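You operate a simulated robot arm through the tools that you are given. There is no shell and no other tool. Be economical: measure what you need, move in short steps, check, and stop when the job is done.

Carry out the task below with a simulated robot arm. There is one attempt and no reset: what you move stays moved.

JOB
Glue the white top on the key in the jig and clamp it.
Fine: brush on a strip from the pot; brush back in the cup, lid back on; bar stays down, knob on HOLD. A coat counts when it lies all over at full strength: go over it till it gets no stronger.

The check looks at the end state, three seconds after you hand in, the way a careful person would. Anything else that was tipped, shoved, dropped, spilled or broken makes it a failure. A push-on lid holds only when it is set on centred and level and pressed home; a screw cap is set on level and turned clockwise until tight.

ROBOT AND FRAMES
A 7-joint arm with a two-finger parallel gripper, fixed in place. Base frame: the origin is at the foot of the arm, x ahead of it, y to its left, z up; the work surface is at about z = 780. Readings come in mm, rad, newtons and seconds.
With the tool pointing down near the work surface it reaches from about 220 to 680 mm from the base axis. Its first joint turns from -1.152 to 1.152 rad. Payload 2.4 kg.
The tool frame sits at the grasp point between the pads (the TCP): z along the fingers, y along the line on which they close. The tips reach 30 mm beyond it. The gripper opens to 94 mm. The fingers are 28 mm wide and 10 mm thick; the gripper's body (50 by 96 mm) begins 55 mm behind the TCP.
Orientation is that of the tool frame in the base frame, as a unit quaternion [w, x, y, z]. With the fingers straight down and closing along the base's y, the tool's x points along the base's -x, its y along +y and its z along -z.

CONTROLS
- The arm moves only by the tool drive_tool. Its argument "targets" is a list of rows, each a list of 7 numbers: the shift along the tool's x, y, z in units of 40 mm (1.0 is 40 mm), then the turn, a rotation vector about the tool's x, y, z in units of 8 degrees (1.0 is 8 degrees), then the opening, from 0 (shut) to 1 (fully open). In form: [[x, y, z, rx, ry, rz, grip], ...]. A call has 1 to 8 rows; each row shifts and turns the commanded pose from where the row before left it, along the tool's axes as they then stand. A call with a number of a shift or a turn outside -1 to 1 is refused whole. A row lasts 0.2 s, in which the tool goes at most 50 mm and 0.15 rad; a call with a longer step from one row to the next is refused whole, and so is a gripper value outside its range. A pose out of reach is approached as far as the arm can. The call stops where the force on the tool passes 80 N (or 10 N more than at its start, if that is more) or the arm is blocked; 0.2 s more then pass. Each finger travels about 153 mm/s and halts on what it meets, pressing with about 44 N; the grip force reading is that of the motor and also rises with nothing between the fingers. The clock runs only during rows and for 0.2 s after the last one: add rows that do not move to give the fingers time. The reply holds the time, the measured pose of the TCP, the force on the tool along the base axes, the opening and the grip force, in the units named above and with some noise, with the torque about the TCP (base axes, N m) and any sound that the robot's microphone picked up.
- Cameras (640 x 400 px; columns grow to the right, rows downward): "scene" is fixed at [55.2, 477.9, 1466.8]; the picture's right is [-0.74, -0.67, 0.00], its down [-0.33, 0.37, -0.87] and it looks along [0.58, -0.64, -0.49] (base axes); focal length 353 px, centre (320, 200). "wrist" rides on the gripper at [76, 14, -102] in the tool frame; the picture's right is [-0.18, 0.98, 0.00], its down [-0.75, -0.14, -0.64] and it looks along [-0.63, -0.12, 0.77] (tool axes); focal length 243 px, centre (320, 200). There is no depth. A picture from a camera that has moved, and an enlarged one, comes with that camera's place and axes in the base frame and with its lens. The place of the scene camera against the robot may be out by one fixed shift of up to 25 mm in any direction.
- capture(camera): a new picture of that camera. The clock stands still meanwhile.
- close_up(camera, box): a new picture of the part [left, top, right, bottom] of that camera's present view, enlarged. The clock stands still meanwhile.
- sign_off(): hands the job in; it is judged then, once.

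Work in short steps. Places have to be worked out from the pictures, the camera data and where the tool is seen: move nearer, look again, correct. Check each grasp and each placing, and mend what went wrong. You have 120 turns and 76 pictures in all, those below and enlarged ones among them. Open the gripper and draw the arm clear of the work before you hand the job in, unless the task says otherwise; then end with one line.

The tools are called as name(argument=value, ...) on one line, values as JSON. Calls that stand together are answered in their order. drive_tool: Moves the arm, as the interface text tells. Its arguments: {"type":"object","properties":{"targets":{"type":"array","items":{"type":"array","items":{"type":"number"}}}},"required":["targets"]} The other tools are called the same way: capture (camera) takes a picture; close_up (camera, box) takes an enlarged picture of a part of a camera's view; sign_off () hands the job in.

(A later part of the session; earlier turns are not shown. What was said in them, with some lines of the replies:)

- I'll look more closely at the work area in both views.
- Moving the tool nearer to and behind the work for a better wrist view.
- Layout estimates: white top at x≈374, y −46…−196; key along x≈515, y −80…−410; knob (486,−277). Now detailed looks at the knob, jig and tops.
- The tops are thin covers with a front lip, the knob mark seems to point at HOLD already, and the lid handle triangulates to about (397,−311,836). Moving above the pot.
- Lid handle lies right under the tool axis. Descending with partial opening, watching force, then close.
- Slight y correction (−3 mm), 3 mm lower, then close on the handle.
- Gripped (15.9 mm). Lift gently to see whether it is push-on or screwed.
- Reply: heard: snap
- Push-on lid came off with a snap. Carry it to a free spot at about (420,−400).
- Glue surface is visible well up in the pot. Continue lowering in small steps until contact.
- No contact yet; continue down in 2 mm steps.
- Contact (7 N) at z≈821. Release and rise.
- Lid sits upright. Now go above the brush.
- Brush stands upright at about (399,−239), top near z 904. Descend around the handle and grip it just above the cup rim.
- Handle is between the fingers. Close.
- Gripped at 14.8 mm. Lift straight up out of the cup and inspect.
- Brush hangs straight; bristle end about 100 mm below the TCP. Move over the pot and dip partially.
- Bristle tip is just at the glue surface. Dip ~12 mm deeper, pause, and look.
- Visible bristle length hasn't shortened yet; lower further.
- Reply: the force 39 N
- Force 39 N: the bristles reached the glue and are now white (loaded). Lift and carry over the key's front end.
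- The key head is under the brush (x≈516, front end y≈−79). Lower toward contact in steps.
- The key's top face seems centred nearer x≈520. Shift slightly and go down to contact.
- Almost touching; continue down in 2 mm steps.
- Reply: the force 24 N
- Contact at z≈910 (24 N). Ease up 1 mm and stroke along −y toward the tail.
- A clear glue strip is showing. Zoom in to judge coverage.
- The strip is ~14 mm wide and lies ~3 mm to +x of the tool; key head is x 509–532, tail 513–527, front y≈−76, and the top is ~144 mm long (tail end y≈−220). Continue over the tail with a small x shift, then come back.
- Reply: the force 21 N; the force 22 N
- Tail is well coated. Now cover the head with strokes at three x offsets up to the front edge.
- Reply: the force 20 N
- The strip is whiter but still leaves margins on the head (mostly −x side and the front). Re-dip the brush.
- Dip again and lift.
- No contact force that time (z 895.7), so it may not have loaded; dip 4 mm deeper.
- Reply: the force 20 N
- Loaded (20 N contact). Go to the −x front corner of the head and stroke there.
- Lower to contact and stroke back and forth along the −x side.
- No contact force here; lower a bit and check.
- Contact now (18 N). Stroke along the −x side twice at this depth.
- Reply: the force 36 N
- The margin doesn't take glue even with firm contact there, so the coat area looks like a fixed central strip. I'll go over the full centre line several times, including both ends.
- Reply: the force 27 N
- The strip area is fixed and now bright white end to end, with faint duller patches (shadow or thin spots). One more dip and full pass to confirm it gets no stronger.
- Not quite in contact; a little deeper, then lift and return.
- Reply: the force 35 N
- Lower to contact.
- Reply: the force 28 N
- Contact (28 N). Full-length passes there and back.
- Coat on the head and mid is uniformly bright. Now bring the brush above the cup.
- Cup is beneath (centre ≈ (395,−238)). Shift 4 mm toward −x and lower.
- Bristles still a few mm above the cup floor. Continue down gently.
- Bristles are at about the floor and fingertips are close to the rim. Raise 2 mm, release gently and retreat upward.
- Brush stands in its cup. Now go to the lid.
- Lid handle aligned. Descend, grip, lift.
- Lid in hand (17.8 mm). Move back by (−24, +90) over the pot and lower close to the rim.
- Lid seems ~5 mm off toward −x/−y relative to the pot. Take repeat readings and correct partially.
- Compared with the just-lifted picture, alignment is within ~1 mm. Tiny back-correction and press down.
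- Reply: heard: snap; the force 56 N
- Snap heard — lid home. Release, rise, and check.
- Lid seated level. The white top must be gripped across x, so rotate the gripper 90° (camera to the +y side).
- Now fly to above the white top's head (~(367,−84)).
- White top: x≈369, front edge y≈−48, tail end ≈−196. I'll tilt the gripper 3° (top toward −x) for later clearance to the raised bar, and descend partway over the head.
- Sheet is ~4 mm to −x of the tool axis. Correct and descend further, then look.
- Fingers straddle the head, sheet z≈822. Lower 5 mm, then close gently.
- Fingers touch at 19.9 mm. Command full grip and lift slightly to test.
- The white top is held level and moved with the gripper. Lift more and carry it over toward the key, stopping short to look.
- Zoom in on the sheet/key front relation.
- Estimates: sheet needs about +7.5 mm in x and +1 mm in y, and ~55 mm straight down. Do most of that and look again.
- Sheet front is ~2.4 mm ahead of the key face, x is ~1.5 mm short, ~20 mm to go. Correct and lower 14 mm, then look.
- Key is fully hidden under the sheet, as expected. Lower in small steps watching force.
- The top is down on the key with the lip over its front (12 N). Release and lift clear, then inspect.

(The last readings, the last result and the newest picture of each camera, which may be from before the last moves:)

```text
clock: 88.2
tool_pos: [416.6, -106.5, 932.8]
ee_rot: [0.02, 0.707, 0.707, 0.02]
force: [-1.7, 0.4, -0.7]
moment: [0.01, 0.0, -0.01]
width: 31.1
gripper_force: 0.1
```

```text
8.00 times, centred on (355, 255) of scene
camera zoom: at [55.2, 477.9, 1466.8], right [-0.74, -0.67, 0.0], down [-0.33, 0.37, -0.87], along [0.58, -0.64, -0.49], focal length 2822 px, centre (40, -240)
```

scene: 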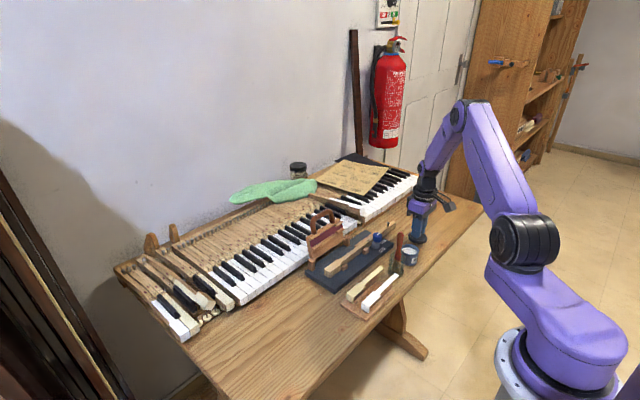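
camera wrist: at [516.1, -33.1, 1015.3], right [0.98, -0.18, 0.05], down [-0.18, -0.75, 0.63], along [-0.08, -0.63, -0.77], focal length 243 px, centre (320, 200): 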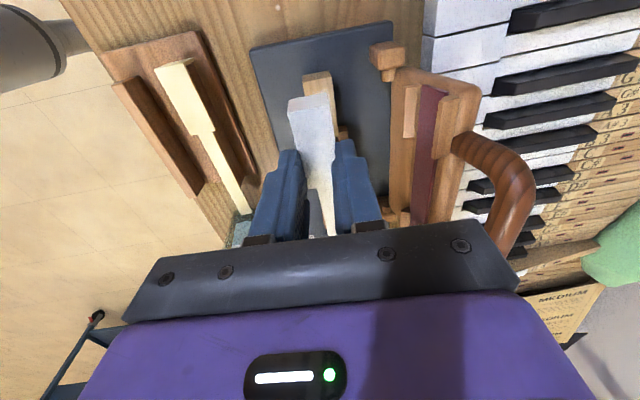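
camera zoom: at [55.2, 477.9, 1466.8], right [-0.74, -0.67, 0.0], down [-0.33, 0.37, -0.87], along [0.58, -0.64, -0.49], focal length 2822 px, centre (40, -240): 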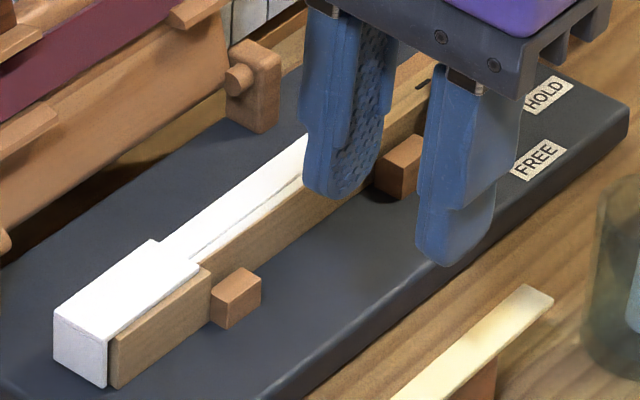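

The top sits ~4 mm too far to +x of the key. I'll straddle top and key head together and squeeze, so the fingers align the top to the key's sides.

drive_tool(targets=[[0.05, 0.75, 0, 0, 0, 0, 0.45], [0, 0.75, 0, 0, 0, 0, 0.45], [0, 0.71, 0, 0, 0, 0, 0.45], [0, 0, 0.8, 0, 0, 0, 0.45], [0, 0, 0.8, 0, 0, 0, 0.45], [0, 0, 0.4, 0, 0, 0, 0.45]])

drive_tool(targets=[[0, 0, 0.14, 0, 0, 0, 0.45], [0, 0, 0.14, 0, 0, 0, 0.45]])

```text
clock: 89.6
tool_pos: [511.9, -103.8, 854.9]
ee_rot: [0.02, 0.707, 0.707, 0.02]
force: [0.8, 1.2, -0.2]
moment: [0.01, 0.0, 0.0]
width: 42.4
gripper_force: 0.1
```

```text
clock: 90.2
tool_pos: [511.1, -105.4, 844.0]
ee_rot: [0.02, 0.707, 0.707, 0.02]
force: [0.6, 0.0, 0.4]
moment: [0.03, 0.01, 0.01]
width: 42.4
gripper_force: 0.0
```

drive_tool(targets=[[0, 0, 0.05, 0, 0, 0, 0.35], [0, 0, 0, 0, 0, 0, 0.27], [0, 0, 0, 0, 0, 0, 0.2], [0, 0, 0, 0, 0, 0, 0.1], [0, 0, 0, 0, 0, 0, 0.1]])

close_up(camera="wrist", box=[250, 60, 390, 200])

```text
clock: 91.4
tool_pos: [512.2, -103.6, 841.5]
ee_rot: [0.02, 0.708, 0.706, 0.02]
force: [2.4, 0.5, 0.2]
moment: [0.08, 0.1, -0.76]
width: 21.1
gripper_force: 43.9
```

```text
2.86 times, centred on (320, 130) of wrist
camera zoom: at [521.8, -27.3, 945.8], right [0.98, -0.19, 0.06], down [-0.18, -0.75, 0.63], along [-0.08, -0.63, -0.77], focal length 693 px, centre (320, 400)
```

zoom: 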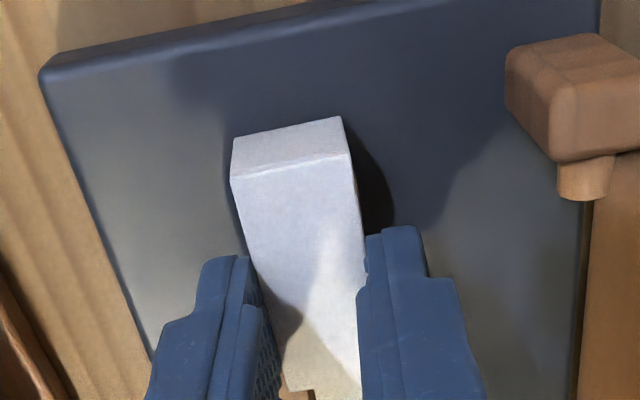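

Squeezed to 21.1 mm (key width), so they're aligned at the grip. Release, retract, inspect.

drive_tool(targets=[[0, 0, 0, 0, 0, 0, 0.3], [0, 0, 0, 0, 0, 0, 0.4], [0, 0, -0.6, 0, 0, 0, 0.4], [0, 0, -0.9, 0, 0, 0, 0.4], [0, 0, -0.9, 0, 0, 0, 0.4], [0.9, -0.3, 0, 0, 0, 0, 0.4], [0.9, -0.3, 0, 0, 0, 0, 0.4]])

close_up(camera="scene", box=[320, 225, 390, 280])

```text
clock: 93.0
tool_pos: [482.9, -30.0, 934.5]
ee_rot: [0.02, 0.707, 0.707, 0.02]
force: [0.2, 1.4, 0.0]
moment: [-0.02, -0.04, 0.02]
width: 37.5
gripper_force: 0.1
```

```text
7.27 times, centred on (355, 252) of scene
camera zoom: at [55.3, 477.9, 1466.8], right [-0.74, -0.67, 0.0], down [-0.33, 0.37, -0.87], along [0.58, -0.65, -0.49], focal length 2565 px, centre (66, -182)
```

zoom: 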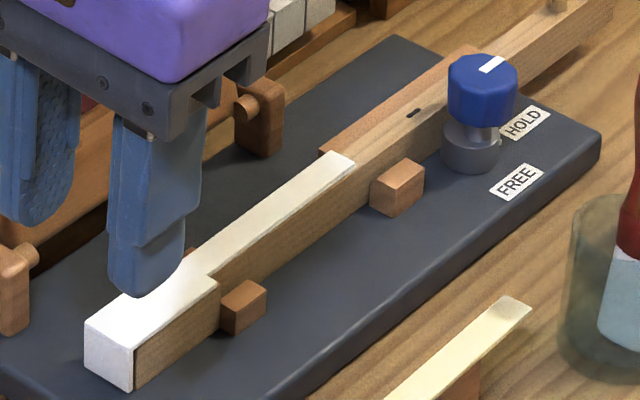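

The top is now well aligned on the key. Next the bar: undo the tilt, rise, and go above the bar's handle (~(592,−150)).

drive_tool(targets=[[0, 0, -0.9, 0.4, 0, 0, 0.4], [0, 0, -0.9, 0, 0, 0, 0.4], [-0.75, 0.68, 0, 0, 0, 0, 0.4], [-0.75, 0.68, 0, 0, 0, 0, 0.4], [-0.75, 0.68, 0, 0, 0, 0, 0.4], [-0.75, 0.68, 0, 0, 0, 0, 0.4]])

capture(camera="wrist")

```text
clock: 94.4
tool_pos: [591.4, -154.2, 1006.7]
ee_rot: [0.0, 0.707, 0.707, 0.0]
force: [0.0, 0.3, 0.0]
moment: [0.04, 0.03, -0.02]
width: 37.6
gripper_force: 0.0
```

```text
4 pictures are left
camera wrist: at [606.8, -77.1, 1111.2], right [0.98, -0.18, 0.0], down [-0.14, -0.75, 0.64], along [-0.12, -0.63, -0.77], focal length 243 px, centre (320, 200)
```

wrist: 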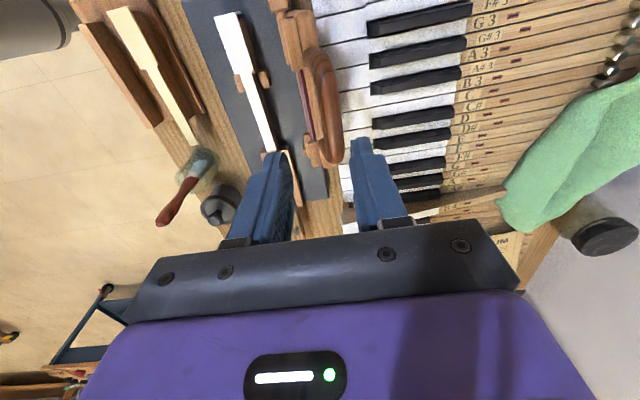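

Handle bar is at x≈600, y −106…−179, z≈935. Move over it, descend astride, and narrow the fingers into a loose cage.

drive_tool(targets=[[0.3, 0.215, 0, 0, 0, 0, 0.42], [0, 0, 0.7, 0, 0, 0, 0.42], [0, 0, 0.65, 0, 0, 0, 0.42], [0, 0, 0, 0, 0, 0, 0.3], [0, 0, 0, 0, 0, 0, 0.25]])

```text
clock: 95.6
tool_pos: [599.1, -142.8, 953.8]
ee_rot: [0.0, 0.707, 0.707, 0.0]
force: [-0.3, 0.7, 0.0]
moment: [-0.03, 0.0, 0.01]
width: 23.6
gripper_force: 0.1
```

Verify the handle is inside by closing on it.

drive_tool(targets=[[0, 0, 0, 0, 0, 0, 0.1], [0, 0, 0, 0, 0, 0, 0.0], [0, 0, 0, 0, 0, 0, 0]])

```text
clock: 96.4
tool_pos: [599.6, -142.6, 954.0]
ee_rot: [0.0, 0.708, 0.707, 0.001]
force: [0.9, -0.1, 0.8]
moment: [0.13, -0.07, -1.29]
width: 15.6
gripper_force: 44.7
```

Handle is there (15.6 mm). Loosen to a cage and swing the first part of the arc.

drive_tool(targets=[[0, 0, 0, 0, 0, 0, 0.24], [0, -0.4, -0.05, 0, 0, 0, 0.24], [0, -0.4, -0.05, 0, 0, 0, 0.24], [0, 0, 0, 0, 0, 0, 0.24]])

```text
clock: 97.4
tool_pos: [566.3, -141.7, 957.7]
ee_rot: [0.0, 0.707, 0.707, 0.0]
force: [0.1, -0.5, 0.2]
moment: [-0.01, -0.01, 0.01]
width: 22.9
gripper_force: 0.2
```

drive_tool(targets=[[0, -0.38, 0.04, 0, 0, 0, 0.24], [0, -0.38, 0.06, 0, 0, 0, 0.24], [0, -0.35, 0.13, 0, 0, 0, 0.24], [0, -0.35, 0.16, 0, 0, 0, 0.24], [0, 0, 0, 0, 0, 0, 0.24]])

drive_tool(targets=[[0, 0, 0, 0, 0, 0, 0.1], [0, 0, 0, 0, 0, 0, 0.0]])

```text
clock: 98.6
tool_pos: [507.9, -141.9, 941.7]
ee_rot: [0.0, 0.707, 0.707, 0.0]
force: [0.0, 0.4, -1.4]
moment: [0.0, 0.01, -0.02]
width: 22.8
gripper_force: 0.4
```

```text
clock: 99.2
tool_pos: [507.2, -140.7, 942.3]
ee_rot: [0.0, 0.709, 0.705, 0.0]
force: [-2.4, 1.3, 2.9]
moment: [-0.09, 0.14, -1.02]
width: 16.0
gripper_force: 44.2
```

Still holding. Continue to ~60°.

drive_tool(targets=[[0, 0, 0, 0, 0, 0, 0.24], [0, -0.3, 0.22, 0, 0, 0, 0.24], [0, -0.3, 0.24, 0, 0, 0, 0.24], [0, -0.23, 0.3, 0, 0, 0, 0.24], [0, -0.23, 0.3, 0, 0, 0, 0.24], [0, 0, 0, 0, 0, 0, 0.24]])

close_up(camera="scene", box=[290, 190, 400, 280])

```text
clock: 100.6
tool_pos: [464.3, -142.7, 898.9]
ee_rot: [0.0, 0.707, 0.707, 0.001]
force: [-1.0, 0.9, -0.3]
moment: [-0.01, 0.03, 0.03]
width: 22.7
gripper_force: 0.1
```

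```text
4.44 times, centred on (345, 235) of scene
camera zoom: at [55.2, 477.9, 1466.8], right [-0.74, -0.67, 0.0], down [-0.33, 0.37, -0.87], along [0.58, -0.64, -0.49], focal length 1568 px, centre (209, 44)
```

zoom: 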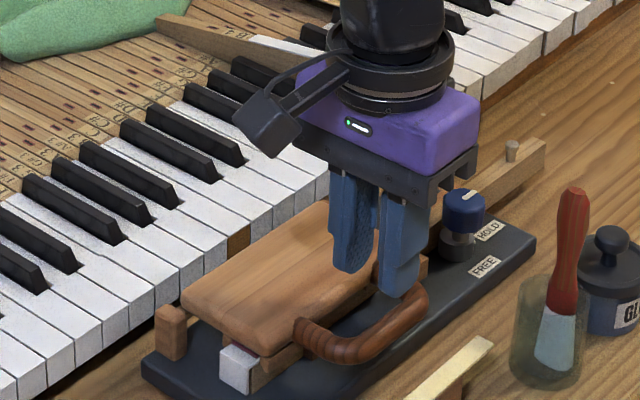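

The bar has swung down onto the top by itself. Close the fingers, go over the plate above the key and press it down.

drive_tool(targets=[[0, 0, -0.7, 0, 0, 0, 0.24], [0, 0.65, 0, 0, 0, 0, 0], [0, 0.65, 0, 0, 0, 0, 0], [0, 0, 0.5, 0, 0, 0, 0], [0, 0, 0.3, 0, 0, 0, 0]])

drive_tool(targets=[[0, 0, 0.15, 0, 0, 0, 0], [0, 0, 0.1, 0, 0, 0, 0]])

```text
clock: 101.8
tool_pos: [516.5, -140.1, 896.0]
ee_rot: [0.0, 0.707, 0.707, -0.001]
force: [-0.5, 0.4, -0.8]
moment: [0.03, -0.02, 0.02]
width: 0.0
gripper_force: 33.4
```

```text
clock: 102.4
tool_pos: [516.4, -141.2, 884.8]
ee_rot: [0.0, 0.707, 0.707, 0.0]
force: [0.1, 1.2, 0.2]
moment: [-0.02, -0.02, -0.01]
width: 0.1
gripper_force: 32.7
```

drive_tool(targets=[[0, 0, 0.1, 0, 0, 0, 0], [0, 0, 0.05, 0, 0, 0, 0]])

drive_tool(targets=[[0, 0, 0.05, 0, 0, 0, 0], [0, 0, 0.05, 0, 0, 0, 0]])

```text
clock: 103.0
tool_pos: [516.5, -140.7, 879.3]
ee_rot: [0.001, 0.707, 0.707, 0.0]
force: [0.4, -0.3, -0.5]
moment: [0.02, -0.01, 0.0]
width: 0.0
gripper_force: 32.7
```

```text
clock: 103.6
tool_pos: [517.5, -143.0, 876.1]
ee_rot: [0.001, 0.707, 0.707, 0.0]
force: [-0.4, 0.3, -0.2]
moment: [0.0, 0.0, -0.01]
width: 0.0
gripper_force: 33.1
```

drive_tool(targets=[[0, 0, 0.05, 0, 0, 0, 0], [0, 0, 0.05, 0, 0, 0, 0]])

drive_tool(targets=[[0, 0, 0.04, 0, 0, 0, 0], [0, 0, 0.02, 0, 0, 0, 0]])

```text
clock: 104.2
tool_pos: [516.1, -142.6, 873.2]
ee_rot: [0.001, 0.707, 0.707, 0.0]
force: [-0.6, 0.2, 0.0]
moment: [0.0, 0.03, -0.03]
width: 0.0
gripper_force: 32.9
```

```text
clock: 104.8
tool_pos: [516.3, -140.9, 871.1]
ee_rot: [0.0, 0.707, 0.707, 0.0]
force: [-17.9, 1.9, 44.8]
moment: [0.05, 0.38, -0.01]
width: 0.0
gripper_force: 32.9
```

Bar is firmly seated (45 N). Retract and check the knob closely.

drive_tool(targets=[[0, 0, -0.5, 0, 0, 0, 0], [0, 0, -1, 0, 0, 0, 0], [0, 0, -1, 0, 0, 0, 0], [0, 0, -1, 0, 0, 0, 0]])

close_up(camera="scene", box=[340, 220, 420, 275])

```text
clock: 105.8
tool_pos: [515.7, -141.9, 1009.0]
ee_rot: [0.0, 0.707, 0.707, -0.001]
force: [0.5, 0.4, 0.3]
moment: [0.0, -0.01, 0.02]
width: 0.1
gripper_force: 33.0
```

```text
7.27 times, centred on (380, 248) of scene
camera zoom: at [55.2, 477.9, 1466.8], right [-0.74, -0.67, 0.0], down [-0.33, 0.37, -0.87], along [0.58, -0.64, -0.49], focal length 2565 px, centre (-116, -146)
```

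zoom: 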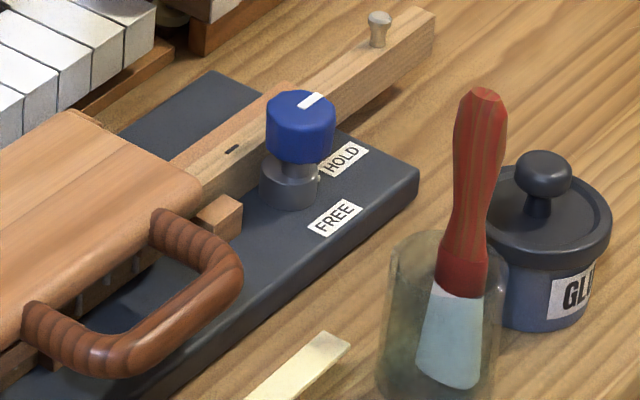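

The knob's mark points at HOLD and the bar stays down. Open the gripper, draw clear, and do a last check of the jig front.

drive_tool(targets=[[0, -0.9, -0.7, 0, 0, 0, 0.5], [0, -0.9, -0.7, 0, 0, 0, 0.5], [0, -0.9, -0.7, 0, 0, 0, 0.5], [0, 0, -0.7, 0, 0, 0, 0.5], [0, 0, 0, 0, 0, 0, 0.5]])

close_up(camera="scene", box=[310, 215, 420, 310])

```text
clock: 107.0
tool_pos: [407.8, -140.9, 1120.8]
ee_rot: [0.0, 0.707, 0.707, 0.0]
force: [-0.7, -0.1, 0.4]
moment: [-0.01, 0.0, -0.03]
width: 46.8
gripper_force: 0.1
```

```text
4.21 times, centred on (365, 262) of scene
camera zoom: at [55.2, 477.9, 1466.8], right [-0.74, -0.67, 0.0], down [-0.33, 0.37, -0.87], along [0.58, -0.64, -0.49], focal length 1485 px, centre (130, -63)
```

zoom: 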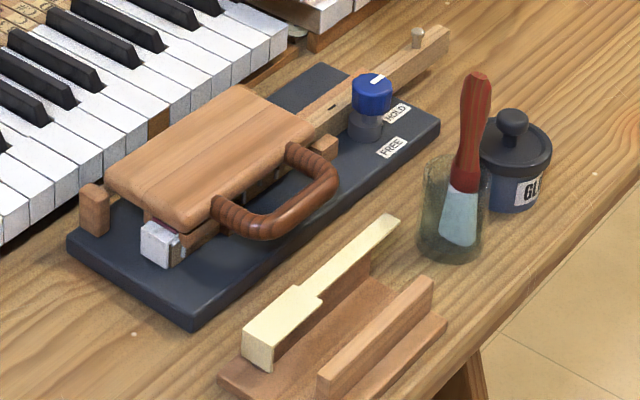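

Last picture: the front of the key, to rule out a shifted top.

close_up(camera="scene", box=[335, 255, 375, 285])

```text
13.33 times, centred on (355, 270) of scene
camera zoom: at [55.2, 477.9, 1466.8], right [-0.74, -0.67, 0.0], down [-0.33, 0.37, -0.87], along [0.58, -0.64, -0.49], focal length 4703 px, centre (-147, -733)
```

zoom: 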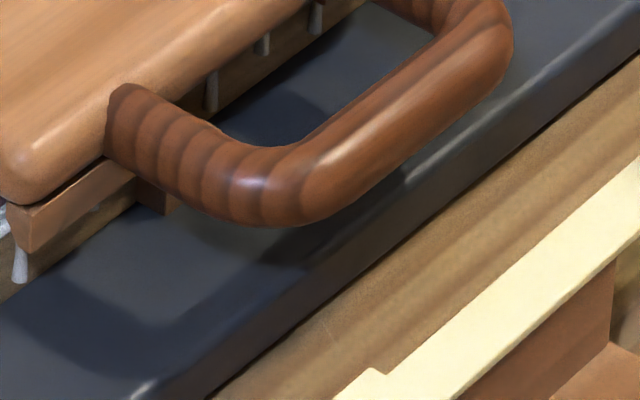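

Glue beads are squeezing out along the seam, the bar is down, the knob is on HOLD, the brush is in the cup, and the lid is on. Handing in.

sign_off()

```text
The job is handed in.
```

The white top is glued on the key and clamped: bar down, brush back in the cup, lid snapped on the pot. The knob mark already pointed at HOLD from the start, so I left it there; I didn't test whether it locks the bar.
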